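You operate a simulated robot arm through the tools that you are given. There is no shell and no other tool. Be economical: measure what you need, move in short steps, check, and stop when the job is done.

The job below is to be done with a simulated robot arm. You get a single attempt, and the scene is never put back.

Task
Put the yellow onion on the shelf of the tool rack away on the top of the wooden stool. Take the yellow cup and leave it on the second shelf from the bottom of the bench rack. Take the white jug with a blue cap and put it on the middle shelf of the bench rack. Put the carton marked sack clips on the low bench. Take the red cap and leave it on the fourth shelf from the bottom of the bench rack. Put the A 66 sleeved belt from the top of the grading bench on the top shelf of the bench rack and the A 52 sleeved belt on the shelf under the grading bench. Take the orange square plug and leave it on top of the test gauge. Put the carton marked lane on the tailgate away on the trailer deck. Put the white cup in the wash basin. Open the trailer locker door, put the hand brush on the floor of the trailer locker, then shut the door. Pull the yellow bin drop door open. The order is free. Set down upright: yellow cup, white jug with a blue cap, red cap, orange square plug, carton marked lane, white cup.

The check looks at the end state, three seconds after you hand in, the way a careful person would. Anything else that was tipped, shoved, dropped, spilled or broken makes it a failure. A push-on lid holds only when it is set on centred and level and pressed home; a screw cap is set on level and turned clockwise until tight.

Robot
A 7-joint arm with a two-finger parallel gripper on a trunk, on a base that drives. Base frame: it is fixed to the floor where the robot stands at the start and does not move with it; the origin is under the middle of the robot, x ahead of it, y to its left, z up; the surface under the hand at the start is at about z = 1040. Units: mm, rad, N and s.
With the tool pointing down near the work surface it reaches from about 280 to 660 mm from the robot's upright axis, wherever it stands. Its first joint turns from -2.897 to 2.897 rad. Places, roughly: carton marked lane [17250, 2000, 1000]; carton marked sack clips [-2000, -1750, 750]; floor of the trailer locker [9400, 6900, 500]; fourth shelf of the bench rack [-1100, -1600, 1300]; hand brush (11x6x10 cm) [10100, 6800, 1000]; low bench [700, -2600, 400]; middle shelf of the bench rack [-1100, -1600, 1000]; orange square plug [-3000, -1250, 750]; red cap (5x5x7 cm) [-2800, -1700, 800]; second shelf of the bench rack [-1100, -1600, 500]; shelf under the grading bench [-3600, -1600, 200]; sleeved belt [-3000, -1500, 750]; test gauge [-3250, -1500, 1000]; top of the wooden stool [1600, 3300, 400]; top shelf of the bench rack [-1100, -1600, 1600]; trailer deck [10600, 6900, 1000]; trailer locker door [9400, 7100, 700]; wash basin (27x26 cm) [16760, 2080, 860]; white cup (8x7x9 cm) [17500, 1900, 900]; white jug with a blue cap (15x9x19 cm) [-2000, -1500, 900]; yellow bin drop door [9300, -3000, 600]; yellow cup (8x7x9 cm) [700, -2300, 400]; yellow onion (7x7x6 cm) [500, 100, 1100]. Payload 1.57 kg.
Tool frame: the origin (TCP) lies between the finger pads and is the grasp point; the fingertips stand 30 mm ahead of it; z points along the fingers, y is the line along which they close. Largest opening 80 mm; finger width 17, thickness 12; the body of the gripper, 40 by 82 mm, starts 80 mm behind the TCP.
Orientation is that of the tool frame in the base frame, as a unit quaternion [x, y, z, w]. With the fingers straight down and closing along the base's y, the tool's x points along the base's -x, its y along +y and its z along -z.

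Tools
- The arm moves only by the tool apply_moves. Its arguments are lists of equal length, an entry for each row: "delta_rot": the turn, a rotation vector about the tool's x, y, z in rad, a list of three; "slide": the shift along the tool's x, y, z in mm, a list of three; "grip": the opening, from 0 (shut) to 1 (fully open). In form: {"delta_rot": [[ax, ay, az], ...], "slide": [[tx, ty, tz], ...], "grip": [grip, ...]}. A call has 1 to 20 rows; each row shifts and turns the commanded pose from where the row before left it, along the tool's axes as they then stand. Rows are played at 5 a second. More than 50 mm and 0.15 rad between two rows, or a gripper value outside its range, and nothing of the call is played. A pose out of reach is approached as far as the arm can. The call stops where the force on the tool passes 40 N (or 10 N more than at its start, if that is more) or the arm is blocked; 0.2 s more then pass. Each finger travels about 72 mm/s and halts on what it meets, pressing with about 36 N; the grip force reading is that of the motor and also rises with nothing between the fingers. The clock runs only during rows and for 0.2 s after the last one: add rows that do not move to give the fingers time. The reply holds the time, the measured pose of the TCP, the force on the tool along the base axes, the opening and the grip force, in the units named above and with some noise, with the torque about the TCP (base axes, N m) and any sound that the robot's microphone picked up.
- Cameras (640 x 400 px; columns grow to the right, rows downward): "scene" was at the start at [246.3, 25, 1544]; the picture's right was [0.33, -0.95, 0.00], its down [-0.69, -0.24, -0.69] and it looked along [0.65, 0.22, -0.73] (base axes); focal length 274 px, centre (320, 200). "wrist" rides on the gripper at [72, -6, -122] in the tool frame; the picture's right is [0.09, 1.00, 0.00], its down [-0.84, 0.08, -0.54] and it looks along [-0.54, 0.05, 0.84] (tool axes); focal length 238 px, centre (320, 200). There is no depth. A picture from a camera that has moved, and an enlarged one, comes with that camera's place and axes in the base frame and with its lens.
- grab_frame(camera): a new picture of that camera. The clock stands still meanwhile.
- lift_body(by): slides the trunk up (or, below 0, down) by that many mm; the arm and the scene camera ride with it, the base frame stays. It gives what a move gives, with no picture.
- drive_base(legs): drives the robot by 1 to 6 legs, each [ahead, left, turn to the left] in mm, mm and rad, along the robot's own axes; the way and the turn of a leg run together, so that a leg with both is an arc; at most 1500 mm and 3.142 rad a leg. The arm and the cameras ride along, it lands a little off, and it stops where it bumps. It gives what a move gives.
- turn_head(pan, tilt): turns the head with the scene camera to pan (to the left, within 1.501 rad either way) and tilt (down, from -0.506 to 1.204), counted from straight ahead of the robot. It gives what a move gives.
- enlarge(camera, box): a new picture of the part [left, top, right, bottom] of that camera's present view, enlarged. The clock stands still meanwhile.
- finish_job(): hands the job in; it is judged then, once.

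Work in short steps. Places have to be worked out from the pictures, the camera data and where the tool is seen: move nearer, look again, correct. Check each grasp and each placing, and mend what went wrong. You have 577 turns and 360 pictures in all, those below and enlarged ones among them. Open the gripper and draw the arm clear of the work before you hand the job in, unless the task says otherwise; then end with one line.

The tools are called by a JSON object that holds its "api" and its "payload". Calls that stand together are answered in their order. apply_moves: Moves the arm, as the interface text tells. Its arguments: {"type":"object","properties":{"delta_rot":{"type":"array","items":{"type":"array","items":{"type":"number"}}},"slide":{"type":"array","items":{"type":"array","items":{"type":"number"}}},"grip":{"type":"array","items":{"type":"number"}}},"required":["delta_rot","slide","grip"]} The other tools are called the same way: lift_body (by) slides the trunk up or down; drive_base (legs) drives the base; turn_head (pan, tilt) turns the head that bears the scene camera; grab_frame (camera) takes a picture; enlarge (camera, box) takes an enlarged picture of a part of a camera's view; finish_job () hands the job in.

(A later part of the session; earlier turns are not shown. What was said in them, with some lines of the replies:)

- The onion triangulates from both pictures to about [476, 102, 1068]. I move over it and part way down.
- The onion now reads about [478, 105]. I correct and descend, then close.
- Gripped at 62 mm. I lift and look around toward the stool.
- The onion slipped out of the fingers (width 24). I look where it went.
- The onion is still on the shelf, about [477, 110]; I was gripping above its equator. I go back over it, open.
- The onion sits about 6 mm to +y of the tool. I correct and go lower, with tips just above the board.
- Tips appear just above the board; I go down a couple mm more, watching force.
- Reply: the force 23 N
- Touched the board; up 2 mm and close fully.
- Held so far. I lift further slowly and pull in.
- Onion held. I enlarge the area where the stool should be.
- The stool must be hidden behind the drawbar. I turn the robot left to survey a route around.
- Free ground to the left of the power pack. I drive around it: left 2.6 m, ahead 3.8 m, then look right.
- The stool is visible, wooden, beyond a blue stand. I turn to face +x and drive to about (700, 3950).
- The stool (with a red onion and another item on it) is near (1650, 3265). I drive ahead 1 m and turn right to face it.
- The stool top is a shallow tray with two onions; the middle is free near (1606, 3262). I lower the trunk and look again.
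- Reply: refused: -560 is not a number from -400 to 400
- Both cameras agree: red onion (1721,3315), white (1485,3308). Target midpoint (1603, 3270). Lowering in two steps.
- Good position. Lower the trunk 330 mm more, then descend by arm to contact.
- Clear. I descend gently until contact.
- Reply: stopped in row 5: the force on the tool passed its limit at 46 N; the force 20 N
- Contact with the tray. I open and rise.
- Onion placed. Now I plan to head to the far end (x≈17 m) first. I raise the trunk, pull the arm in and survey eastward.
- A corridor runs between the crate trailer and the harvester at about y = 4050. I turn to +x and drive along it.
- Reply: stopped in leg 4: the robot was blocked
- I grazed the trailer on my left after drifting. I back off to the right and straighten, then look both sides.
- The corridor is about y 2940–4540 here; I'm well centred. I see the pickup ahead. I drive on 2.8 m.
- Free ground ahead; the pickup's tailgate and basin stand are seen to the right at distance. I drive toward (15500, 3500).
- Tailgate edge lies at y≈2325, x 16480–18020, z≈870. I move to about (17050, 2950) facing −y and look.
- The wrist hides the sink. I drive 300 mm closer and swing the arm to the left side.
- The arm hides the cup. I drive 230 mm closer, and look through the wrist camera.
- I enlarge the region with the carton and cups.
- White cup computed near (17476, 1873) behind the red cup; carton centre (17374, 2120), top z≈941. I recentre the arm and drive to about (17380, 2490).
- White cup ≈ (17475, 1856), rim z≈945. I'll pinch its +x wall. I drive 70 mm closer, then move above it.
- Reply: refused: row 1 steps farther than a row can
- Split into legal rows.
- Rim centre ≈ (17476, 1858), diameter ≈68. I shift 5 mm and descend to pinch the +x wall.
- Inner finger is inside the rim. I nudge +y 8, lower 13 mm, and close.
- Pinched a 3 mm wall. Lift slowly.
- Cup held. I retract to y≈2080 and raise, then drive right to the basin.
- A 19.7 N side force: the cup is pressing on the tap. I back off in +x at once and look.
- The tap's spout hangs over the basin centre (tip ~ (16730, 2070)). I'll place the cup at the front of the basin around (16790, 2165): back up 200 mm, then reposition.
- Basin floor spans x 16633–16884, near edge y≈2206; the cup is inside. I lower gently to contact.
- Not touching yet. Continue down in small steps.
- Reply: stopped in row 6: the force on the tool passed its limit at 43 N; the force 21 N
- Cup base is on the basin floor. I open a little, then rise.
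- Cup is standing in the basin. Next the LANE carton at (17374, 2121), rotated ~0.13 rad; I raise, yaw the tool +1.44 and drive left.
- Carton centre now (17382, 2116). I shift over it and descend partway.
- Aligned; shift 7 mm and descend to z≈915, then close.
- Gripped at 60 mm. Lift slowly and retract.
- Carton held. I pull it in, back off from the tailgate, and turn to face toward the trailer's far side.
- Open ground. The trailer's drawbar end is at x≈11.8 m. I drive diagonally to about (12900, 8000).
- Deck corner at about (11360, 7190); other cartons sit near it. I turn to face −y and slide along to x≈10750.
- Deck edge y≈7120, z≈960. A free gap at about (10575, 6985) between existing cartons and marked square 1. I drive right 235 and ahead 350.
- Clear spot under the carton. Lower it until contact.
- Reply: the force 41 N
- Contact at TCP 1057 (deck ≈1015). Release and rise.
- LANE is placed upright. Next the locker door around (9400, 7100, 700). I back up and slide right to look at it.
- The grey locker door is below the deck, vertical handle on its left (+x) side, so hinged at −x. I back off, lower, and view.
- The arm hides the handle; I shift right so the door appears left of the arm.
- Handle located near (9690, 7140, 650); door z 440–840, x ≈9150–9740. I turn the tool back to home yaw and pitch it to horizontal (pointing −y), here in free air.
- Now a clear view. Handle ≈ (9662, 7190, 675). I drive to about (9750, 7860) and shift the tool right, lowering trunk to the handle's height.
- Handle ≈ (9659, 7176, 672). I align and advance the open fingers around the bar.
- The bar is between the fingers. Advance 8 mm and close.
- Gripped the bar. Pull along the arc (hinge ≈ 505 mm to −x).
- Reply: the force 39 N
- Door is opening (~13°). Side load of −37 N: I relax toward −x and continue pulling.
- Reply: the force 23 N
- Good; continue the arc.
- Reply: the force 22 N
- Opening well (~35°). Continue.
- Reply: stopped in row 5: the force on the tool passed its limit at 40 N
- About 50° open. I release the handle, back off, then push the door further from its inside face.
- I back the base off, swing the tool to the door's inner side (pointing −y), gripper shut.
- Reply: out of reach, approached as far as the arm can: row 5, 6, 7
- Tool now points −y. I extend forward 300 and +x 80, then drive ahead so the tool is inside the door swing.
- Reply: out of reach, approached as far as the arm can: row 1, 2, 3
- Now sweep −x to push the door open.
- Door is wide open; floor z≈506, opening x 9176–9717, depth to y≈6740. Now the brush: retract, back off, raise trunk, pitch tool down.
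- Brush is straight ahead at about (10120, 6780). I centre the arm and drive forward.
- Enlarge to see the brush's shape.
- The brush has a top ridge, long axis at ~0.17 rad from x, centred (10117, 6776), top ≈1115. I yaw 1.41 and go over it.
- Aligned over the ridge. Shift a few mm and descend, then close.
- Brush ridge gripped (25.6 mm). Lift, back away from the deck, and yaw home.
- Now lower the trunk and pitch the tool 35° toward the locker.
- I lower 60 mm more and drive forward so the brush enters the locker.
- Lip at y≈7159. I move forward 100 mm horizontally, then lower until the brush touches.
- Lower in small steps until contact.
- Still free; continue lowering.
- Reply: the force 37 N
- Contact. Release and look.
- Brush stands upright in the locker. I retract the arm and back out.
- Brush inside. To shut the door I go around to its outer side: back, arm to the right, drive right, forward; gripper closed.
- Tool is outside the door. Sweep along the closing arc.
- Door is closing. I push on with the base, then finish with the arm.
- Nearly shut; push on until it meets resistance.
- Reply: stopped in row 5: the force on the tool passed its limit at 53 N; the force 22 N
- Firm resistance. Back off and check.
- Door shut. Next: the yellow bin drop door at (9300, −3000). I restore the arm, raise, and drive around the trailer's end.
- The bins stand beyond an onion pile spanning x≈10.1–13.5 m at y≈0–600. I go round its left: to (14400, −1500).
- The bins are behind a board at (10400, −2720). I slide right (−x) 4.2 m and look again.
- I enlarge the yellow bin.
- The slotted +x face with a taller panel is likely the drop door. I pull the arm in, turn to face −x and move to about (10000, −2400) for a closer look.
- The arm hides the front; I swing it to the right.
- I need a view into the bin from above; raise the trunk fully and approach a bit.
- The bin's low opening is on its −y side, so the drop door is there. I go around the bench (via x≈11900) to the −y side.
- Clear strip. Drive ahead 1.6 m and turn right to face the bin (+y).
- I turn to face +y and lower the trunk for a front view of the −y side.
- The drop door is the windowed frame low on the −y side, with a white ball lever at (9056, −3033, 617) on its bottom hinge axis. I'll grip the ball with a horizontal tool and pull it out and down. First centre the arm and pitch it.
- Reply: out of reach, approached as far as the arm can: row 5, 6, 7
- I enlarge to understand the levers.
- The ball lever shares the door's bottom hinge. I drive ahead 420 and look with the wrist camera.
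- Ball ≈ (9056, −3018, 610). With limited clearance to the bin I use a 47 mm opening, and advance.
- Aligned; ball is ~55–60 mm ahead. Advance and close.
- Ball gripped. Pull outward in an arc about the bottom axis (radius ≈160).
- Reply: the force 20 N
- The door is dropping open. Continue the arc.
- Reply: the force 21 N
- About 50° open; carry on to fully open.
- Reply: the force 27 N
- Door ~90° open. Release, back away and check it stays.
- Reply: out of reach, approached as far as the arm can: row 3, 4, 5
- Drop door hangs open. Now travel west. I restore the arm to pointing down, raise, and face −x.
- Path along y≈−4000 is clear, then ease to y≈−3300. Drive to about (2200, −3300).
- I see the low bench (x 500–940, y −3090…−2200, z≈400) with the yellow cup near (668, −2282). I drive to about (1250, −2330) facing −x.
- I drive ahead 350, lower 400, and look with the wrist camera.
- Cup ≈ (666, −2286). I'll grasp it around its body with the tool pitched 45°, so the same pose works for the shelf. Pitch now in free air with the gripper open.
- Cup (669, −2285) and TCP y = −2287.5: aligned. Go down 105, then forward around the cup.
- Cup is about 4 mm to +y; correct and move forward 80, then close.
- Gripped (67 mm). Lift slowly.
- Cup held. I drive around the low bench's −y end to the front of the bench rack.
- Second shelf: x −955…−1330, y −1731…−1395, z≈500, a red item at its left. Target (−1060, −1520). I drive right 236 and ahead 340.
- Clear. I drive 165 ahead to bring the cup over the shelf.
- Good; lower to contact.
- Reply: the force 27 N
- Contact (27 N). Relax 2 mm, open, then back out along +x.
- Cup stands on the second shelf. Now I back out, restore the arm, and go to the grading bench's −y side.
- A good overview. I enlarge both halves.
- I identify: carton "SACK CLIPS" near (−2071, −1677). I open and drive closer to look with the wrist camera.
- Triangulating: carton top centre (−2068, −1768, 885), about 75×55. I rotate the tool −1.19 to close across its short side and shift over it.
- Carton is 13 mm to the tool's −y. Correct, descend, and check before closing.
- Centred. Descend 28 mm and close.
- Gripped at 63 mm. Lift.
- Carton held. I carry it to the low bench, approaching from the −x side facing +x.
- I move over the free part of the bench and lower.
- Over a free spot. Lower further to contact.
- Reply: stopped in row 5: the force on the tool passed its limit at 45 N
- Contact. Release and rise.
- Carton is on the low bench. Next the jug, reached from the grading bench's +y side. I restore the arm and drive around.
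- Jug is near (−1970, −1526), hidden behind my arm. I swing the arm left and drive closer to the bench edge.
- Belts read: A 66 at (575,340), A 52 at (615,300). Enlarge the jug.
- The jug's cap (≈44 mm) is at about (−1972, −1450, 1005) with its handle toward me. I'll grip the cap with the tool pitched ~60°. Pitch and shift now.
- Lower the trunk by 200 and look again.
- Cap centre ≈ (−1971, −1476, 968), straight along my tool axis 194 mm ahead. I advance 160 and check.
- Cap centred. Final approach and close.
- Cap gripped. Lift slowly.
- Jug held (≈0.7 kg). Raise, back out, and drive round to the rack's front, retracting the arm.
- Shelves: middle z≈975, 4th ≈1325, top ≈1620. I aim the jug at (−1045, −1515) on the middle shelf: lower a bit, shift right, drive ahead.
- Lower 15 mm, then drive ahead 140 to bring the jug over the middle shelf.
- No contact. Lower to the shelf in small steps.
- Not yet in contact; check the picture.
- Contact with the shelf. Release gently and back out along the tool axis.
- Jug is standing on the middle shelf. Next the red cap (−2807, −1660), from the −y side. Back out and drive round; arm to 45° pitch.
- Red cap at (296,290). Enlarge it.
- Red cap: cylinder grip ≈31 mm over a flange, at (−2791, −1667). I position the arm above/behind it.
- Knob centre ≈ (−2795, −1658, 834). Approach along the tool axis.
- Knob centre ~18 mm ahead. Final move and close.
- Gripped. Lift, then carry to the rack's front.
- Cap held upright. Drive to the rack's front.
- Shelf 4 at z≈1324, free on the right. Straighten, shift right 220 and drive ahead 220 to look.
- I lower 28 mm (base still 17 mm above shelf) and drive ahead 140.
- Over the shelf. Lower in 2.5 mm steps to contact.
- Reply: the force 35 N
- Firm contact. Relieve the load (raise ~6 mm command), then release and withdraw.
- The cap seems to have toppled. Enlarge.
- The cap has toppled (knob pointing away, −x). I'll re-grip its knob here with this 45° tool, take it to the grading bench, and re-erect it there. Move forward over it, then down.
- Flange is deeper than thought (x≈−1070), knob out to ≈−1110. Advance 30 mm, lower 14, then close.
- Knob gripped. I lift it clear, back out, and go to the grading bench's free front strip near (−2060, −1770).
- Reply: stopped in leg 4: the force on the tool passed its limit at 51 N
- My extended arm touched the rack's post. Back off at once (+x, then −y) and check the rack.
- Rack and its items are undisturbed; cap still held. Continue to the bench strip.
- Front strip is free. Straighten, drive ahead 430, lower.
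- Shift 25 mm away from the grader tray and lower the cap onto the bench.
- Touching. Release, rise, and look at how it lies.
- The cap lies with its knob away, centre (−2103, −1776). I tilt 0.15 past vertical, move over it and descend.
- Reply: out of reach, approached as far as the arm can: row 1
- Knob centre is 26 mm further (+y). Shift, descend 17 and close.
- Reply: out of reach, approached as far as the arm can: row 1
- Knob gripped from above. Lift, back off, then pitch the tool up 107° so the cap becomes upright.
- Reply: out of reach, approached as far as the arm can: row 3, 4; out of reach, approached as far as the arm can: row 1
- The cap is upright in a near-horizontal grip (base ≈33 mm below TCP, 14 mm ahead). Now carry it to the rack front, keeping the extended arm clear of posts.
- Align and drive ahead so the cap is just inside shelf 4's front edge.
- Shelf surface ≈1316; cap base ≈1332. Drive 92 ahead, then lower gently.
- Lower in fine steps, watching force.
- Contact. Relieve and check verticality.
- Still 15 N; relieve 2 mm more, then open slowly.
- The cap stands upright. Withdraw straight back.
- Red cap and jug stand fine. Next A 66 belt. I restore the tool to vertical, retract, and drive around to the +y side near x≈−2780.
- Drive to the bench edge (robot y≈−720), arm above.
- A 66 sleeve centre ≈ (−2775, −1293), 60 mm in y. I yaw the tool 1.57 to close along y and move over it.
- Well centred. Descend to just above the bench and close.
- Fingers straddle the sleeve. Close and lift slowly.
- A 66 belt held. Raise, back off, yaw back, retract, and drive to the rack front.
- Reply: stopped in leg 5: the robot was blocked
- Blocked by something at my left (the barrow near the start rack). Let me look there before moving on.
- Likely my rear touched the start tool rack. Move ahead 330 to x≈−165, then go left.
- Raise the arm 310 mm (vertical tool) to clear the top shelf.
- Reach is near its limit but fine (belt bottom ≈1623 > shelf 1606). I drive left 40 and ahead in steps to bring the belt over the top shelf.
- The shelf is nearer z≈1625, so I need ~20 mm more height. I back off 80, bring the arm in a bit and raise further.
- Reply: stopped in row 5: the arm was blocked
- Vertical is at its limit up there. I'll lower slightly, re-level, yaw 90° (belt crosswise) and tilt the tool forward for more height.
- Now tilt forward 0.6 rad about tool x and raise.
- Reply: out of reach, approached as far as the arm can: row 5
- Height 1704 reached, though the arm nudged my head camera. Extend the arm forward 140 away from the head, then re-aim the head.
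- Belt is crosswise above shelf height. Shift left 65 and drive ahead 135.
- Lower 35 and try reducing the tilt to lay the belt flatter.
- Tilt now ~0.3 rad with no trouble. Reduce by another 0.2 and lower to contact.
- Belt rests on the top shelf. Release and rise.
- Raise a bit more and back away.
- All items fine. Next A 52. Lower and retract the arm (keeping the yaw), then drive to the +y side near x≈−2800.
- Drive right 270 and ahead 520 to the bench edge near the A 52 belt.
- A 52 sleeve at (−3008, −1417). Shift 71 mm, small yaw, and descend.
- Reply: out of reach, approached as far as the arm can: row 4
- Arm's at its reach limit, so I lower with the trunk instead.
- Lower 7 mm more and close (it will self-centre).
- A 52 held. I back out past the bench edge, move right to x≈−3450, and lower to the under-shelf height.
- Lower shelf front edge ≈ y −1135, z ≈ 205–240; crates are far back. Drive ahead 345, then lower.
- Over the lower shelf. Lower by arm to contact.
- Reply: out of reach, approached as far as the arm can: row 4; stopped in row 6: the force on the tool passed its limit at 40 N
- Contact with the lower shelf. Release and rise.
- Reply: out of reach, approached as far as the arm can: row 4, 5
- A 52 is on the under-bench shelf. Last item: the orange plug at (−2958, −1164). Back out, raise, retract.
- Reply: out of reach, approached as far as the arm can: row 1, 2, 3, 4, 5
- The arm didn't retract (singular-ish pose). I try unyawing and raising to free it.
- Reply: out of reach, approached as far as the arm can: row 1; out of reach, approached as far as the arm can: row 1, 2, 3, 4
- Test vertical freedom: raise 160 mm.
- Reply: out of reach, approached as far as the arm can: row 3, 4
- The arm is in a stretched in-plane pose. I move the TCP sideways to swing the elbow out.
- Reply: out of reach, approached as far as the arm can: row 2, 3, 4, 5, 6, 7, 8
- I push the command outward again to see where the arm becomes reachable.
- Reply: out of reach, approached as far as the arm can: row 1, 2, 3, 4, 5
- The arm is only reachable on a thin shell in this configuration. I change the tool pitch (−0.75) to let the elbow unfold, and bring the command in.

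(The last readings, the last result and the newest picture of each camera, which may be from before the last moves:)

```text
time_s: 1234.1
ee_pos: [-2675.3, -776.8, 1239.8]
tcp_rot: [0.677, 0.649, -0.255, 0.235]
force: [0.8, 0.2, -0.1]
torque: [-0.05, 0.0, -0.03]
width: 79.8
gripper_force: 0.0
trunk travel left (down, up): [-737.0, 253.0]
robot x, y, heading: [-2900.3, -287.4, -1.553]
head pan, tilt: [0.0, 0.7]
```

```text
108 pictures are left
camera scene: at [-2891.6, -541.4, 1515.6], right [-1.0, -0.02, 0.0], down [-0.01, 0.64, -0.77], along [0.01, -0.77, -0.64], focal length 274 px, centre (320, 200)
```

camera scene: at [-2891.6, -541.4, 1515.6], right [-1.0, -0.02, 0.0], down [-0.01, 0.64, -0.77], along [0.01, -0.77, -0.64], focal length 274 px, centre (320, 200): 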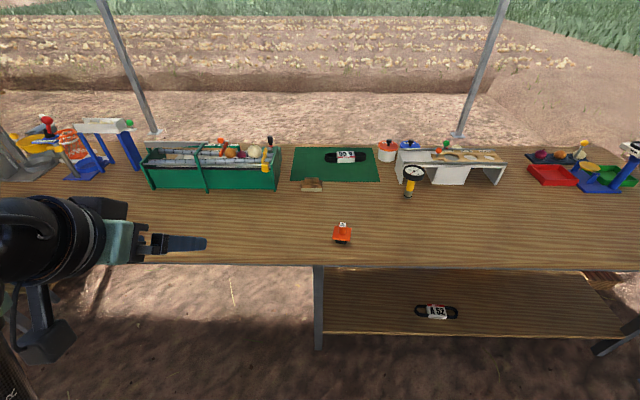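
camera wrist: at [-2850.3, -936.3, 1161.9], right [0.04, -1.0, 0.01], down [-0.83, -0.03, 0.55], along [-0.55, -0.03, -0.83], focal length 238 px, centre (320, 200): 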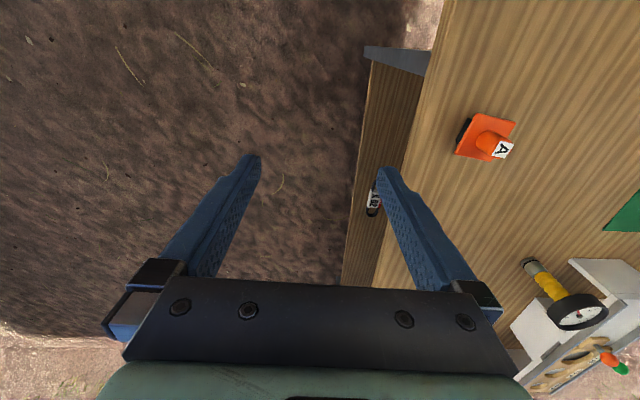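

Freed. I keep this ~41° pitch for the plug. Enlarge the plug and gauge.

{"api": "enlarge", "payload": {"camera": "scene", "box": [300, 150, 460, 260]}}

```text
3.64 times, centred on (380, 205) of scene
camera zoom: at [-2891.6, -541.4, 1515.6], right [-1.0, -0.02, 0.0], down [-0.01, 0.64, -0.77], along [0.01, -0.77, -0.64], focal length 997 px, centre (102, 182)
```

zoom: 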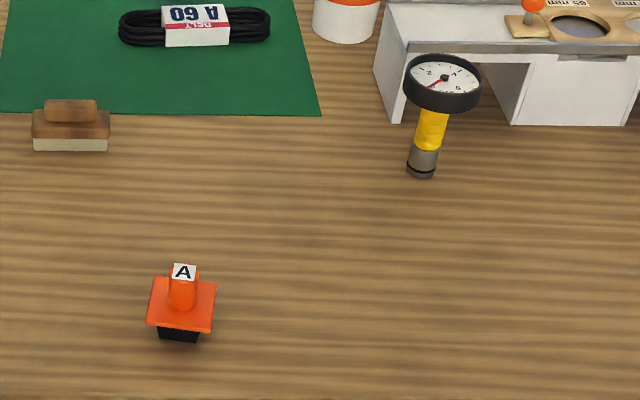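

Plug knob ≈ (−2957, −1181, ~852). Shift the tool right, drive to it, and lower.

{"api": "apply_moves", "payload": {"delta_rot": [[0, 0, 0], [0, 0, 0], [0, 0, 0], [0, 0, 0], [0, 0, 0]], "slide": [[0, -38, 0], [0, -38, 0], [0, -38, 0], [0, -38, 0], [0, -38, 0]], "grip": [0.8, 0.8, 0.8, 0.8, 0.8]}}

{"api": "drive_base", "payload": {"legs": [[0, -92, -0.018], [330, 0, 0]]}}

{"api": "lift_body", "payload": {"by": -290}}

{"api": "grab_frame", "payload": {"camera": "wrist"}}

{"api": "grab_frame", "payload": {"camera": "scene"}}

```text
time_s: 1235.3
ee_pos: [-2869.8, -770.9, 1242.2]
tcp_rot: [0.677, 0.65, -0.254, 0.235]
force: [-0.5, -0.7, -0.2]
torque: [-0.01, -0.02, -0.01]
width: 63.8
gripper_force: 0.0
trunk travel left (down, up): [-737.0, 253.0]
robot x, y, heading: [-2903.4, -285.3, -1.55]
head pan, tilt: [0.0, 0.7]
```

```text
time_s: 1238.2
ee_pos: [-2969.7, -1107.0, 1242.4]
tcp_rot: [0.683, 0.643, -0.256, 0.233]
force: [0.7, -0.4, -0.4]
torque: [0.02, 0.0, 0.02]
width: 64.1
gripper_force: 0.0
trunk travel left (down, up): [-737.0, 253.0]
robot x, y, heading: [-2992.4, -625.9, -1.571]
head pan, tilt: [0.0, 0.7]
```

```text
time_s: 1241.2
ee_pos: [-2968.5, -1105.9, 951.5]
tcp_rot: [0.682, 0.644, -0.256, 0.233]
force: [-0.6, -0.5, 0.6]
torque: [-0.01, -0.01, 0.04]
width: 64.0
gripper_force: 0.0
trunk travel left (down, up): [-447.0, 543.0]
robot x, y, heading: [-2985.0, -623.5, -1.569]
head pan, tilt: [0.0, 0.7]
```

```text
106 pictures are left
camera wrist: at [-2966.3, -971.6, 998.4], right [1.0, 0.01, -0.07], down [0.07, -0.29, 0.95], along [-0.01, -0.96, -0.29], focal length 238 px, centre (320, 200)
```

wrist: 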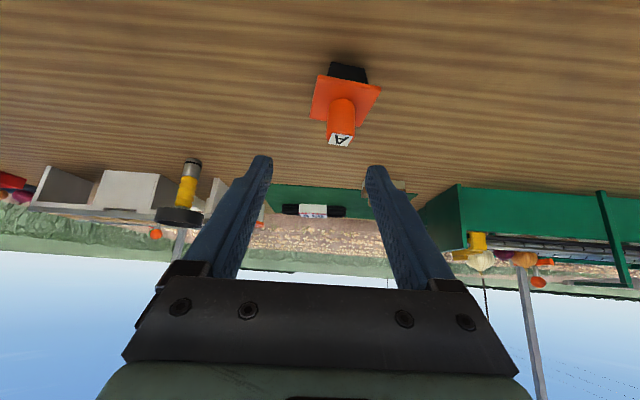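

```text
105 pictures are left
camera scene: at [-2989.3, -879.3, 1225.3], right [-1.0, 0.0, 0.0], down [0.0, 0.64, -0.76], along [0.0, -0.76, -0.64], focal length 274 px, centre (320, 200)
```

scene: 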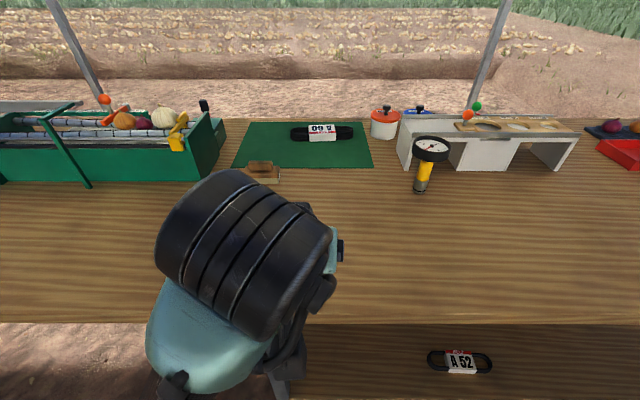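

Knob ≈ (−2954, −1174, 852). Align laterally and approach 85 of 119 mm.

{"api": "apply_moves", "payload": {"delta_rot": [[0, 0, 0], [0, 0, 0], [0, 0, 0]], "slide": [[13, 20, 0], [0, 0, 43], [0, 0, 42]], "grip": [0.8, 0.8, 0.8]}}

{"api": "grab_frame", "payload": {"camera": "wrist"}}

```text
time_s: 1242.0
ee_pos: [-2950.4, -1154.3, 875.7]
tcp_rot: [0.683, 0.643, -0.257, 0.232]
force: [0.0, -0.2, -0.5]
torque: [0.01, -0.02, -0.03]
width: 64.0
gripper_force: 0.1
trunk travel left (down, up): [-447.0, 543.0]
robot x, y, heading: [-2989.0, -624.4, -1.569]
head pan, tilt: [0.0, 0.7]
```

```text
104 pictures are left
camera wrist: at [-2947.7, -1018.0, 922.4], right [1.0, 0.01, -0.07], down [0.07, -0.29, 0.95], along [-0.01, -0.96, -0.29], focal length 238 px, centre (320, 200)
```

wrist: 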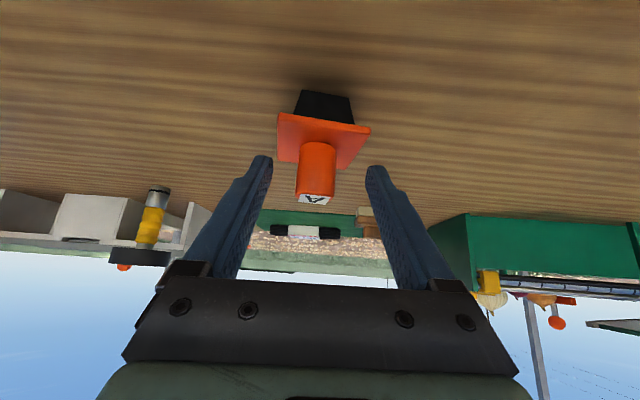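

Final approach 22 mm and close on the knob.

{"api": "apply_moves", "payload": {"delta_rot": [[0, 0, 0], [0, 0, 0], [0, 0, 0], [0, 0, 0], [0, 0, 0]], "slide": [[1, -2, 12], [0, 0, 10], [0, 0, 0], [0, 0, 0], [0, 0, 0]], "grip": [0.8, 0.8, 0, 0, 0]}}

{"api": "grab_frame", "payload": {"camera": "wrist"}}

```text
time_s: 1243.2
ee_pos: [-2954.5, -1166.3, 860.7]
tcp_rot: [0.682, 0.644, -0.256, 0.233]
force: [-0.3, -0.8, 1.6]
torque: [-0.04, 0.04, -0.03]
width: 59.4
gripper_force: 36.3
trunk travel left (down, up): [-447.0, 543.0]
robot x, y, heading: [-2987.2, -624.4, -1.572]
head pan, tilt: [0.0, 0.7]
```

```text
103 pictures are left
camera wrist: at [-2952.2, -1031.2, 907.0], right [1.0, 0.01, -0.07], down [0.07, -0.29, 0.95], along [-0.01, -0.96, -0.29], focal length 238 px, centre (320, 200)
```

wrist: 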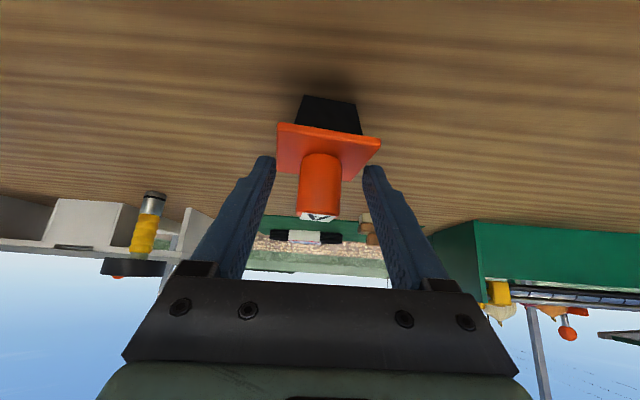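

The fingers caught the flange corners (59 mm). Open, raise 11 mm, close on the knob.

{"api": "apply_moves", "payload": {"delta_rot": [[0, 0, 0], [0, 0, 0], [0, 0, 0], [0, 0, 0], [0, 0, 0], [0, 0, 0]], "slide": [[0, 0, 0], [0, 0, 0], [-7.1, 0, -8.4], [0, 0, 0], [0, 0, 0], [0, 0, 0]], "grip": [0.9, 0.9, 0.9, 0, 0, 0]}}

{"api": "grab_frame", "payload": {"camera": "wrist"}}

```text
time_s: 1244.5
ee_pos: [-2953.2, -1165.1, 870.4]
tcp_rot: [0.682, 0.644, -0.256, 0.232]
force: [-0.2, -0.3, 0.5]
torque: [0.0, 0.01, -0.01]
width: 25.9
gripper_force: 35.8
trunk travel left (down, up): [-447.0, 543.0]
robot x, y, heading: [-2990.2, -623.2, -1.564]
head pan, tilt: [0.0, 0.7]
```

```text
102 pictures are left
camera wrist: at [-2951.9, -1031.1, 917.0], right [1.0, 0.01, -0.07], down [0.07, -0.29, 0.95], along [-0.01, -0.96, -0.29], focal length 238 px, centre (320, 200)
```

wrist: 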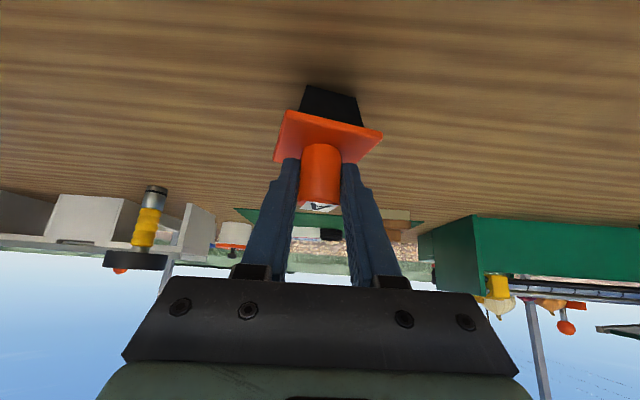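

Knob gripped (26 mm). Lift with the trunk and view the gauge.

{"api": "apply_moves", "payload": {"delta_rot": [[0, 0, 0], [0, 0, 0]], "slide": [[-6.5, 0, -7.6], [-6.5, 0, -7.6]], "grip": [0, 0]}}

{"api": "lift_body", "payload": {"by": 200}}

{"api": "drive_base", "payload": {"legs": [[0, -290, 0]]}}

{"api": "turn_head", "payload": {"pan": 0, "tilt": 0.7}}

{"api": "grab_frame", "payload": {"camera": "wrist"}}

{"api": "grab_frame", "payload": {"camera": "scene"}}

```text
time_s: 1245.2
ee_pos: [-2954.4, -1164.9, 891.0]
tcp_rot: [0.682, 0.644, -0.256, 0.233]
force: [-0.2, -0.3, -0.3]
torque: [-0.02, 0.0, -0.01]
width: 25.9
gripper_force: 36.2
trunk travel left (down, up): [-447.0, 543.0]
robot x, y, heading: [-2991.3, -625.0, -1.572]
head pan, tilt: [0.0, 0.7]
```

```text
time_s: 1247.3
ee_pos: [-2955.7, -1164.5, 1091.6]
tcp_rot: [0.683, 0.644, -0.256, 0.233]
force: [-0.6, 0.6, -1.5]
torque: [-0.01, -0.01, 0.01]
width: 25.8
gripper_force: 35.6
trunk travel left (down, up): [-647.0, 343.0]
robot x, y, heading: [-2993.5, -618.6, -1.569]
head pan, tilt: [0.0, 0.7]
```

```text
time_s: 1249.3
ee_pos: [-3238.9, -1165.6, 1091.1]
tcp_rot: [0.681, 0.645, -0.256, 0.234]
force: [-0.5, -0.6, 0.5]
torque: [0.01, 0.02, 0.01]
width: 25.6
gripper_force: 35.6
trunk travel left (down, up): [-647.0, 343.0]
robot x, y, heading: [-3274.7, -622.2, -1.569]
head pan, tilt: [0.0, 0.7]
```

```text
time_s: 1249.9
ee_pos: [-3237.5, -1164.6, 1090.8]
tcp_rot: [0.681, 0.645, -0.255, 0.234]
force: [-1.0, -0.4, -0.6]
torque: [0.01, -0.03, 0.02]
width: 25.9
gripper_force: 35.9
trunk travel left (down, up): [-647.0, 343.0]
robot x, y, heading: [-3275.9, -625.3, -1.565]
head pan, tilt: [0.0, 0.7]
```

```text
101 pictures are left
camera wrist: at [-3236.2, -1031.0, 1137.8], right [1.0, 0.01, -0.07], down [0.07, -0.29, 0.95], along [-0.01, -0.96, -0.29], focal length 238 px, centre (320, 200)
```

wrist: 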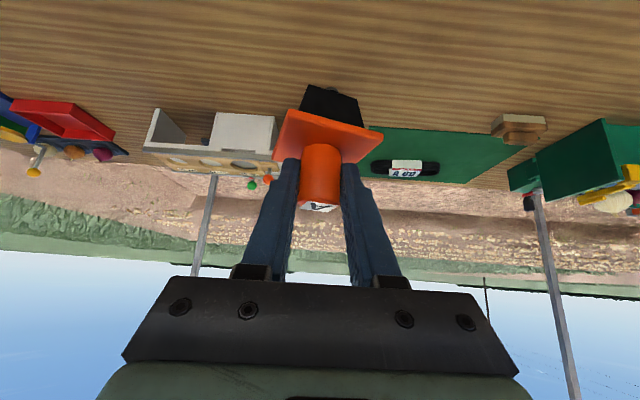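

```text
100 pictures are left
camera scene: at [-3273.5, -880.5, 1425.2], right [-1.0, -0.01, 0.0], down [0.0, 0.64, -0.76], along [0.0, -0.76, -0.64], focal length 274 px, centre (320, 200)
```

scene: 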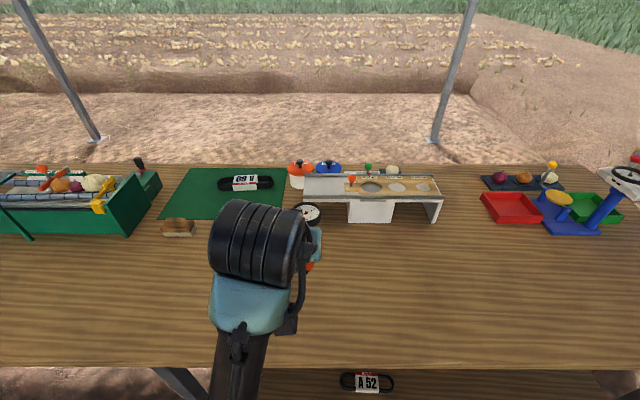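

Dial centre ≈ (−3241, −1428, 918). I drive ahead 137 and extend the arm the remaining ~120 mm at height.

{"api": "drive_base", "payload": {"legs": [[135, 0, 0]]}}

{"api": "apply_moves", "payload": {"delta_rot": [[0, 0, 0], [0, 0, 0], [0, 0, 0]], "slide": [[-30.4, 0, 26], [-30.4, 0, 26], [-22.8, 0, 19.5]], "grip": [0, 0, 0]}}

{"api": "grab_frame", "payload": {"camera": "wrist"}}

{"api": "grab_frame", "payload": {"camera": "scene"}}

```text
time_s: 1251.2
ee_pos: [-3237.3, -1302.8, 1090.8]
tcp_rot: [0.681, 0.645, -0.256, 0.233]
force: [-1.0, -0.7, -0.4]
torque: [0.07, -0.01, 0.04]
width: 25.8
gripper_force: 35.9
trunk travel left (down, up): [-647.0, 343.0]
robot x, y, heading: [-3275.7, -762.9, -1.569]
head pan, tilt: [0.0, 0.7]
```

```text
time_s: 1252.0
ee_pos: [-3244.7, -1412.8, 1090.2]
tcp_rot: [0.681, 0.645, -0.257, 0.233]
force: [-0.1, -0.1, -1.3]
torque: [0.0, 0.04, -0.02]
width: 25.6
gripper_force: 36.0
trunk travel left (down, up): [-647.0, 343.0]
robot x, y, heading: [-3277.3, -762.7, -1.565]
head pan, tilt: [0.0, 0.7]
```

```text
99 pictures are left
camera wrist: at [-3243.1, -1277.3, 1137.0], right [1.0, 0.01, -0.07], down [0.07, -0.29, 0.95], along [-0.01, -0.96, -0.29], focal length 238 px, centre (320, 200)
```

wrist: 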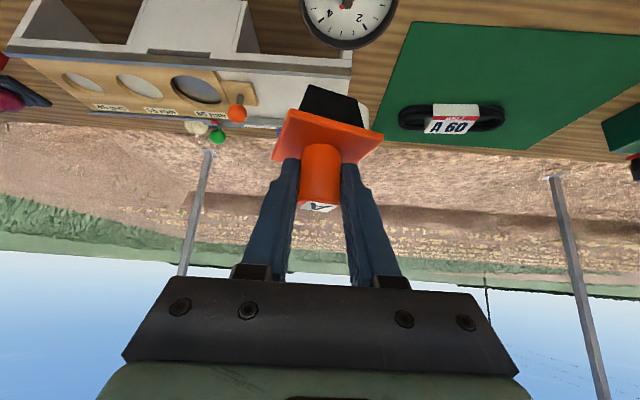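

```text
98 pictures are left
camera scene: at [-3272.5, -1017.2, 1425.1], right [-1.0, -0.01, 0.0], down [0.0, 0.64, -0.76], along [0.01, -0.76, -0.64], focal length 274 px, centre (320, 200)
```

scene: 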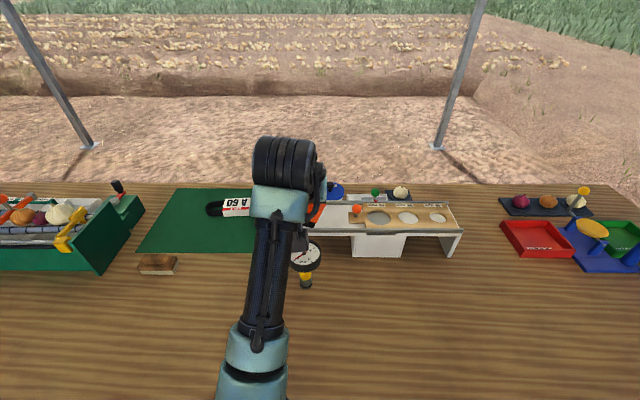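

Lower 70 mm to judge alignment close up.

{"api": "lift_body", "payload": {"by": -62}}

{"api": "grab_frame", "payload": {"camera": "wrist"}}

{"api": "enlarge", "payload": {"camera": "scene", "box": [240, 180, 380, 320]}}

```text
time_s: 1253.0
ee_pos: [-3244.3, -1410.9, 1029.4]
tcp_rot: [0.681, 0.645, -0.256, 0.233]
force: [-1.3, -0.1, -0.6]
torque: [0.01, 0.0, 0.0]
width: 25.9
gripper_force: 36.1
trunk travel left (down, up): [-585.0, 405.0]
robot x, y, heading: [-3274.3, -761.1, -1.565]
head pan, tilt: [0.0, 0.7]
```

```text
97 pictures are left
camera wrist: at [-3242.9, -1276.5, 1075.3], right [1.0, 0.01, -0.07], down [0.07, -0.29, 0.95], along [-0.01, -0.96, -0.29], focal length 238 px, centre (320, 200)
```

wrist: 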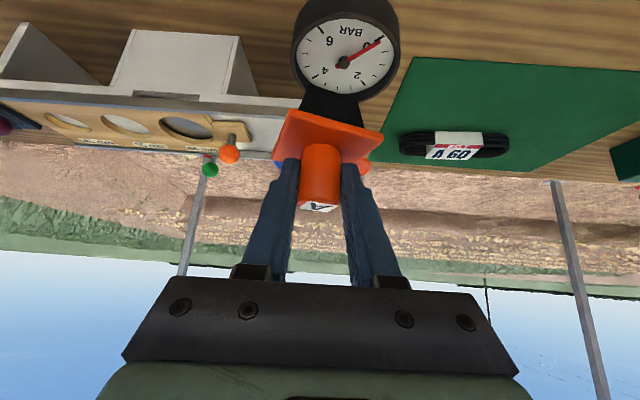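

```text
2.86 times, centred on (310, 250) of scene
camera zoom: at [-3272.5, -1016.7, 1363.3], right [-1.0, -0.01, 0.0], down [0.0, 0.64, -0.76], along [0.0, -0.76, -0.64], focal length 783 px, centre (349, 57)
```

zoom: 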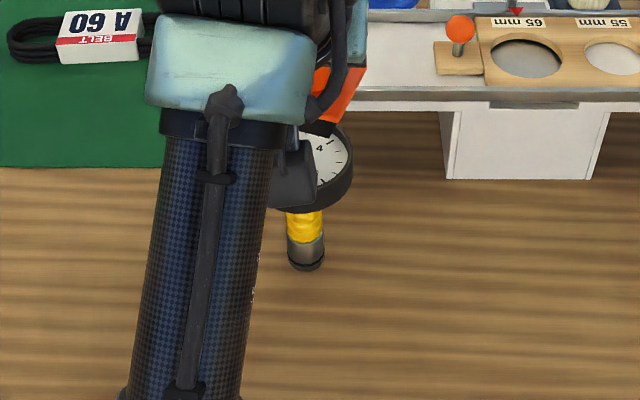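

Dial centre (−3234, −1419, 920); plug base at (−3241, −1417). Shift +7 in x and lower 24.

{"api": "apply_moves", "payload": {"delta_rot": [[0, 0, 0], [0, 0, 0], [0, 0, 0]], "slide": [[0, 7, 0], [7.8, 0, 9.1], [7.8, 0, 9.1]], "grip": [0, 0, 0]}}

{"api": "grab_frame", "payload": {"camera": "wrist"}}

```text
time_s: 1253.8
ee_pos: [-3236.9, -1413.3, 1006.2]
tcp_rot: [0.681, 0.645, -0.255, 0.233]
force: [0.4, 0.6, -0.6]
torque: [0.02, -0.04, 0.04]
width: 25.8
gripper_force: 35.9
trunk travel left (down, up): [-585.0, 405.0]
robot x, y, heading: [-3276.0, -759.5, -1.56]
head pan, tilt: [0.0, 0.7]
```

```text
95 pictures are left
camera wrist: at [-3234.8, -1276.7, 1052.2], right [1.0, 0.01, -0.07], down [0.07, -0.29, 0.95], along [-0.01, -0.96, -0.29], focal length 238 px, centre (320, 200)
```

wrist: 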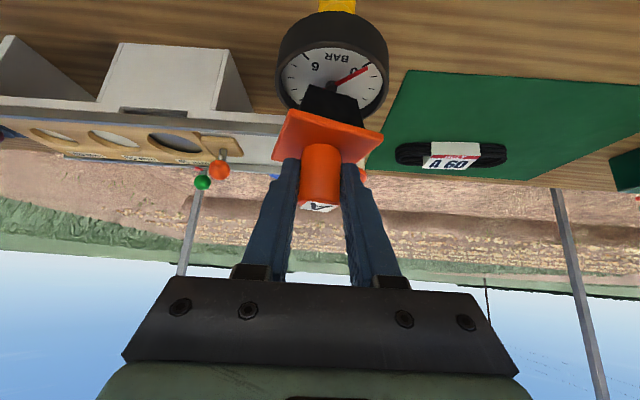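

Well aligned. Lower in fine steps with force check.

{"api": "apply_moves", "payload": {"delta_rot": [[0, 0, 0], [0, 0, 0], [0, 0, 0], [0, 0, 0]], "slide": [[1.3, 1, 1.5], [1.3, 0, 1.5], [1.3, 0, 1.5], [1.3, 0, 1.5]], "grip": [0, 0, 0, 0]}}

{"api": "apply_moves", "payload": {"delta_rot": [[0, 0, 0], [0, 0, 0]], "slide": [[1, 0, 1.15], [1, 0, 1.15]], "grip": [0, 0]}}

{"api": "grab_frame", "payload": {"camera": "wrist"}}

```text
time_s: 1254.8
ee_pos: [-3237.5, -1412.3, 999.2]
tcp_rot: [0.68, 0.645, -0.257, 0.236]
force: [0.6, -0.2, 7.2]
torque: [-0.04, -0.2, 0.03]
width: 25.7
gripper_force: 35.8
trunk travel left (down, up): [-585.0, 405.0]
robot x, y, heading: [-3273.6, -759.2, -1.563]
head pan, tilt: [0.0, 0.7]
```

```text
time_s: 1255.4
ee_pos: [-3238.3, -1411.0, 999.8]
tcp_rot: [0.679, 0.644, -0.259, 0.239]
force: [0.8, 1.0, 22.8]
torque: [0.07, -0.22, 0.08]
width: 25.8
gripper_force: 35.7
trunk travel left (down, up): [-585.0, 405.0]
robot x, y, heading: [-3276.4, -762.8, -1.566]
head pan, tilt: [0.0, 0.7]
```

```text
94 pictures are left
camera wrist: at [-3235.3, -1275.9, 1044.1], right [1.0, 0.01, -0.07], down [0.07, -0.28, 0.96], along [-0.01, -0.96, -0.28], focal length 238 px, centre (320, 200)
```

wrist: 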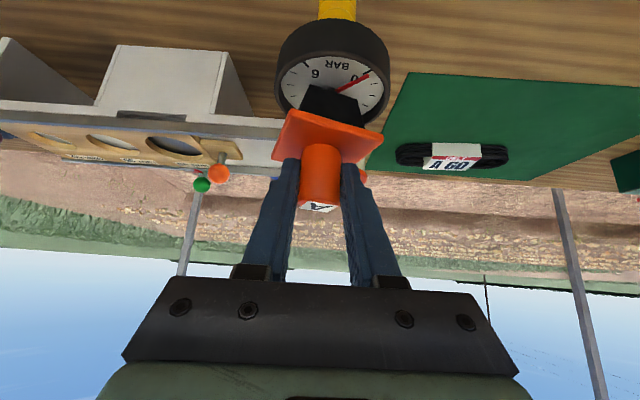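

Enlarge to verify where the plug's base sits on the dial.

{"api": "enlarge", "payload": {"camera": "wrist", "box": [260, 20, 400, 140]}}

```text
3.33 times, centred on (330, 80) of wrist
camera zoom: at [-3235.3, -1275.9, 1044.1], right [1.0, 0.01, -0.07], down [0.07, -0.28, 0.96], along [-0.01, -0.96, -0.28], focal length 794 px, centre (287, 600)
```

zoom: 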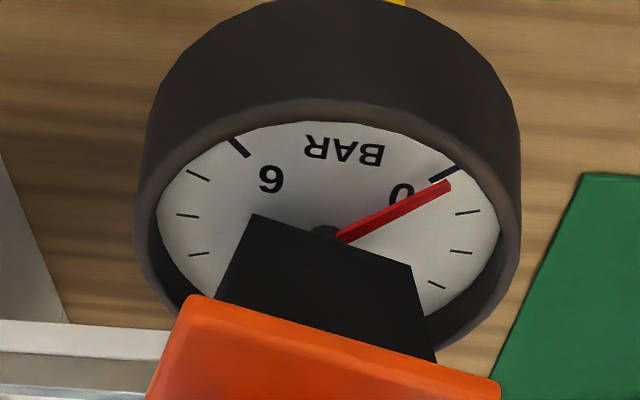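

The base sits in the dial's far half. I raise 6 mm, move +y 16, and lower again to be centred.

{"api": "apply_moves", "payload": {"delta_rot": [[0, 0, 0], [0, 0, 0], [0, 0, 0]], "slide": [[-5.5, 0, -6.5], [6, -0.5, -5.2], [6, -0.5, -5.2]], "grip": [0, 0, 0]}}

{"api": "enlarge", "payload": {"camera": "wrist", "box": [260, 20, 400, 140]}}

```text
time_s: 1256.2
ee_pos: [-3238.3, -1396.4, 1000.6]
tcp_rot: [0.682, 0.647, -0.254, 0.231]
force: [-0.3, -0.3, -0.8]
torque: [0.04, -0.01, 0.02]
width: 25.8
gripper_force: 36.6
trunk travel left (down, up): [-585.0, 405.0]
robot x, y, heading: [-3272.0, -758.9, -1.562]
head pan, tilt: [0.0, 0.7]
```

```text
3.33 times, centred on (330, 80) of wrist
camera zoom: at [-3235.7, -1260.0, 1047.5], right [1.0, 0.01, -0.07], down [0.07, -0.3, 0.95], along [-0.01, -0.96, -0.3], focal length 794 px, centre (287, 600)
```

zoom: 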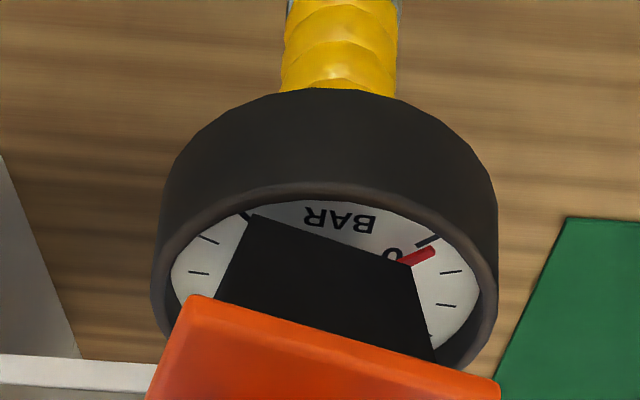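

Base is now centred over the dial. Lower gently.

{"api": "apply_moves", "payload": {"delta_rot": [[0, 0, 0], [0, 0, 0], [0, 0, 0]], "slide": [[1, 0, 1.2], [1, 0, 1.2], [1, 0, 1.2]], "grip": [0, 0, 0]}}

{"api": "apply_moves", "payload": {"delta_rot": [[0, 0, 0], [0, 0, 0]], "slide": [[1, 0, 1.2], [1, 0, 1.2]], "grip": [0, 0]}}

{"api": "apply_moves", "payload": {"delta_rot": [[0, 0, 0], [0, 0, 0]], "slide": [[1, 0, 1.2], [1, 0, 1.2]], "grip": [0, 0]}}

{"api": "enlarge", "payload": {"camera": "wrist", "box": [260, 20, 400, 140]}}

```text
time_s: 1257.0
ee_pos: [-3237.6, -1394.9, 998.8]
tcp_rot: [0.68, 0.645, -0.258, 0.235]
force: [0.7, 1.5, 7.2]
torque: [0.08, -0.14, 0.05]
width: 25.7
gripper_force: 35.7
trunk travel left (down, up): [-585.0, 405.0]
robot x, y, heading: [-3274.5, -762.0, -1.562]
head pan, tilt: [0.0, 0.7]
```

```text
time_s: 1257.6
ee_pos: [-3236.5, -1394.4, 999.5]
tcp_rot: [0.68, 0.644, -0.259, 0.237]
force: [-0.8, 1.7, 21.8]
torque: [0.14, -0.21, -0.02]
width: 25.6
gripper_force: 36.1
trunk travel left (down, up): [-585.0, 405.0]
robot x, y, heading: [-3269.7, -759.7, -1.563]
head pan, tilt: [0.0, 0.7]
```

```text
time_s: 1258.2
ee_pos: [-3235.4, -1394.2, 998.0]
tcp_rot: [0.679, 0.643, -0.26, 0.24]
force: [-0.7, 4.0, 30.0]
torque: [0.36, -0.05, 0.01]
width: 25.8
gripper_force: 36.1
trunk travel left (down, up): [-585.0, 405.0]
robot x, y, heading: [-3274.5, -756.0, -1.564]
head pan, tilt: [0.0, 0.7]
```

```text
3.33 times, centred on (330, 80) of wrist
camera zoom: at [-3235.0, -1259.2, 1043.4], right [1.0, 0.01, -0.07], down [0.07, -0.27, 0.96], along [-0.01, -0.96, -0.27], focal length 794 px, centre (287, 600)
```

zoom: 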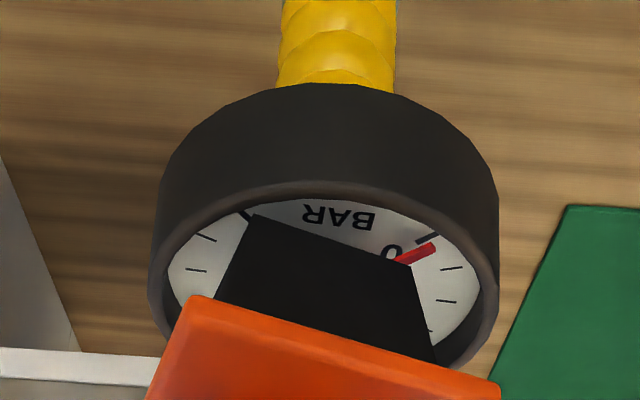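

Contact confirmed. Relieve the load, then open slowly.

{"api": "apply_moves", "payload": {"delta_rot": [[0, 0, 0], [0, 0, 0]], "slide": [[-2, 0, -2.4], [-1.3, 0, -1.6]], "grip": [0, 0]}}

{"api": "enlarge", "payload": {"camera": "wrist", "box": [240, 20, 400, 240]}}

```text
time_s: 1258.8
ee_pos: [-3237.3, -1394.7, 999.2]
tcp_rot: [0.681, 0.644, -0.258, 0.236]
force: [1.2, -0.5, 17.9]
torque: [-0.44, -0.2, -0.02]
width: 25.7
gripper_force: 36.3
trunk travel left (down, up): [-585.0, 405.0]
robot x, y, heading: [-3275.6, -759.6, -1.568]
head pan, tilt: [0.0, 0.7]
```

```text
1.82 times, centred on (320, 130) of wrist
camera zoom: at [-3235.3, -1260.1, 1044.7], right [1.0, 0.01, -0.07], down [0.07, -0.28, 0.96], along [-0.01, -0.96, -0.28], focal length 433 px, centre (320, 327)
```

zoom: 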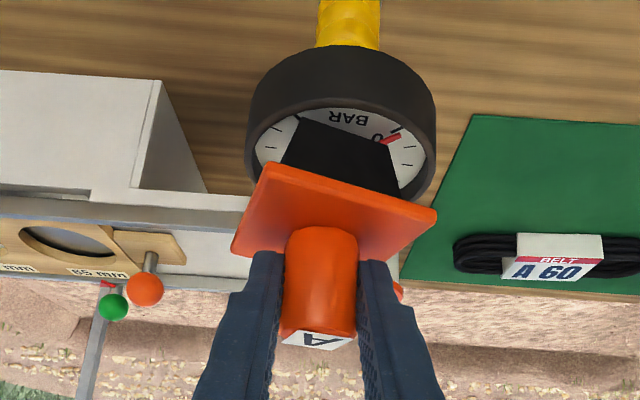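

Relieve 2.5 mm more, then open.

{"api": "apply_moves", "payload": {"delta_rot": [[0, 0, 0], [0, 0, 0]], "slide": [[-1.5, 0, -1.8], [0, 0, 0]], "grip": [0, 0]}}

{"api": "apply_moves", "payload": {"delta_rot": [[0, 0, 0], [0, 0, 0], [0, 0, 0]], "slide": [[0, 0, 0], [0, 0, 0], [0, 0, 0]], "grip": [0.4, 0.6, 0.8]}}

{"api": "grab_frame", "payload": {"camera": "wrist"}}

```text
time_s: 1259.4
ee_pos: [-3238.5, -1394.5, 1000.6]
tcp_rot: [0.681, 0.645, -0.256, 0.234]
force: [-0.2, -1.9, 11.5]
torque: [-0.5, -0.15, -0.05]
width: 25.4
gripper_force: 35.8
trunk travel left (down, up): [-585.0, 405.0]
robot x, y, heading: [-3276.0, -756.5, -1.561]
head pan, tilt: [0.0, 0.7]
```

```text
time_s: 1260.2
ee_pos: [-3238.2, -1397.0, 996.5]
tcp_rot: [0.681, 0.646, -0.254, 0.232]
force: [0.1, -0.9, 0.4]
torque: [0.0, 0.0, -0.01]
width: 63.9
gripper_force: 0.1
trunk travel left (down, up): [-585.0, 405.0]
robot x, y, heading: [-3274.0, -763.1, -1.565]
head pan, tilt: [0.0, 0.7]
```

```text
89 pictures are left
camera wrist: at [-3235.3, -1260.9, 1044.7], right [1.0, 0.01, -0.07], down [0.07, -0.29, 0.95], along [-0.01, -0.96, -0.29], focal length 238 px, centre (320, 200)
```

wrist: 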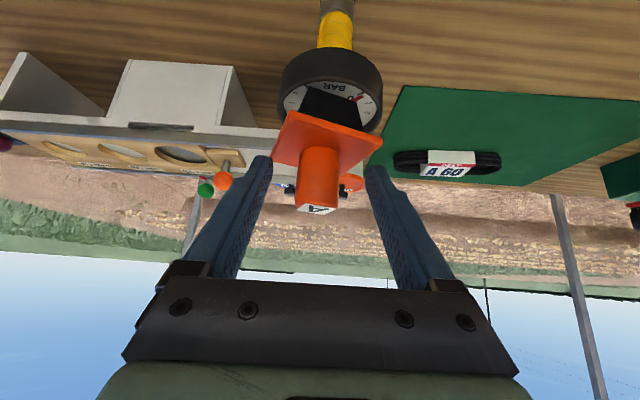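

The plug stands on the gauge. Withdraw along the tool axis.

{"api": "apply_moves", "payload": {"delta_rot": [[0, 0, 0], [0, 0, 0], [0, 0, 0], [0, 0, 0]], "slide": [[0, 0, -15], [0, 0, -30], [0, 0, -40], [0, 0, -40]], "grip": [0.85, 0.85, 0.85, 0.85]}}

{"api": "grab_frame", "payload": {"camera": "wrist"}}

{"api": "drive_base", "payload": {"legs": [[-400, 0, 0]]}}

{"api": "grab_frame", "payload": {"camera": "scene"}}

```text
time_s: 1261.2
ee_pos: [-3229.5, -1313.5, 1092.1]
tcp_rot: [0.681, 0.646, -0.256, 0.233]
force: [0.3, -0.9, 0.0]
torque: [-0.02, 0.0, 0.01]
width: 67.8
gripper_force: 0.1
trunk travel left (down, up): [-585.0, 405.0]
robot x, y, heading: [-3272.6, -757.0, -1.568]
head pan, tilt: [0.0, 0.7]
```

```text
88 pictures are left
camera wrist: at [-3228.7, -1178.0, 1139.1], right [1.0, 0.01, -0.07], down [0.07, -0.29, 0.95], along [-0.01, -0.96, -0.29], focal length 238 px, centre (320, 200)
```

wrist: 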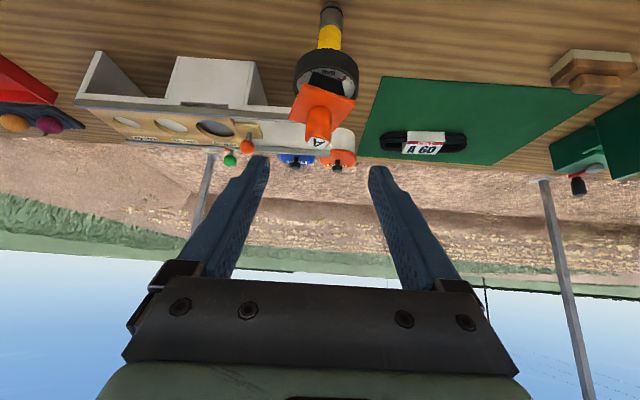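

```text
time_s: 1263.8
ee_pos: [-3239.0, -904.7, 1092.6]
tcp_rot: [0.684, 0.642, -0.257, 0.232]
force: [0.4, 0.2, -0.4]
torque: [0.0, 0.0, 0.01]
width: 67.8
gripper_force: 0.1
trunk travel left (down, up): [-585.0, 405.0]
robot x, y, heading: [-3274.8, -353.9, -1.575]
head pan, tilt: [0.0, 0.7]
```

```text
87 pictures are left
camera scene: at [-3275.6, -607.3, 1363.4], right [-1.0, 0.0, 0.0], down [0.0, 0.64, -0.77], along [0.0, -0.77, -0.64], focal length 274 px, centre (320, 200)
```

scene: 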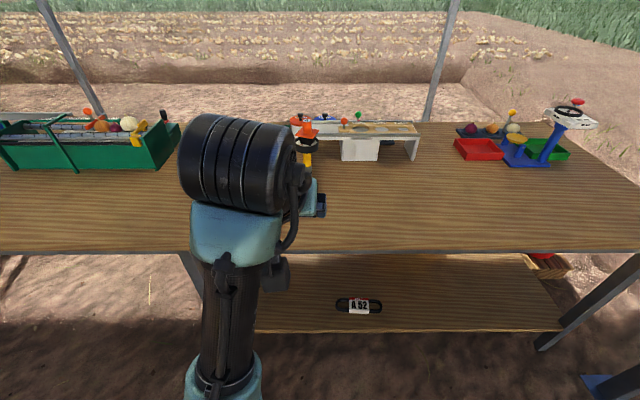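

Enlarge to verify the plug on the gauge.

{"api": "enlarge", "payload": {"camera": "scene", "box": [270, 95, 350, 175]}}

```text
5.00 times, centred on (310, 135) of scene
camera zoom: at [-3275.6, -607.3, 1363.4], right [-1.0, 0.0, 0.0], down [0.0, 0.64, -0.77], along [0.0, -0.77, -0.64], focal length 1371 px, centre (370, 525)
```

zoom: 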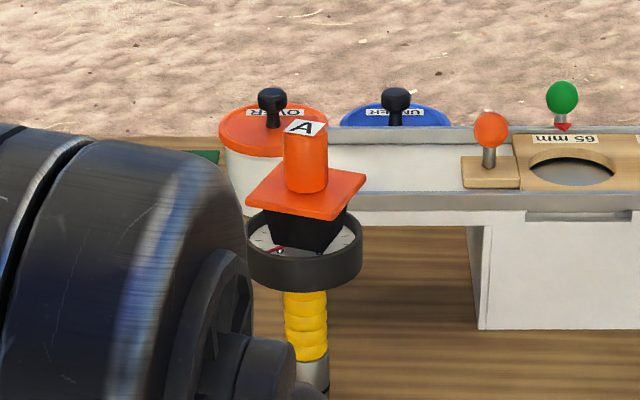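

All placed. As a last check I look toward the start tool rack that I brushed against.

{"api": "turn_head", "payload": {"pan": 1.5, "tilt": 0.2}}

{"api": "grab_frame", "payload": {"camera": "scene"}}

```text
time_s: 1265.4
ee_pos: [-3238.2, -905.3, 1091.6]
tcp_rot: [0.684, 0.642, -0.257, 0.232]
force: [0.4, -0.3, -0.2]
torque: [-0.01, -0.03, 0.02]
width: 67.8
gripper_force: 0.2
trunk travel left (down, up): [-585.0, 405.0]
robot x, y, heading: [-3276.1, -353.8, -1.579]
head pan, tilt: [1.499, 0.201]
```

```text
85 pictures are left
camera scene: at [-3182.4, -529.8, 1408.6], right [-0.08, -1.0, 0.0], down [-0.2, 0.01, -0.98], along [0.98, -0.07, -0.2], focal length 274 px, centre (320, 200)
```

scene: 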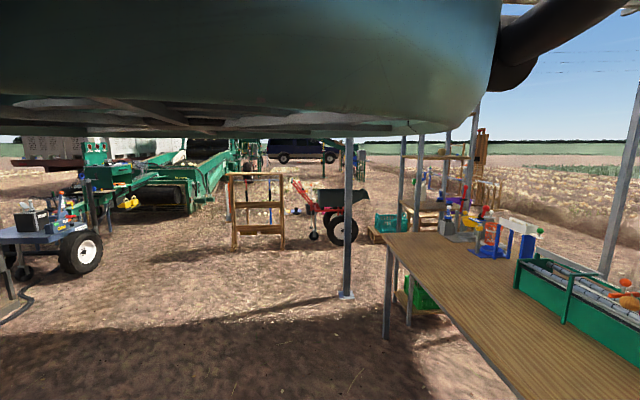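

The rack stands where it was. The gripper is open and the arm clear of the work, so I hand in.

{"api": "finish_job", "payload": {}}

```text
The job is handed in.
```

I handed the job in with every item placed, the locker door shut and the yellow bin drop door open; everything looked right in the last picture I took of each.
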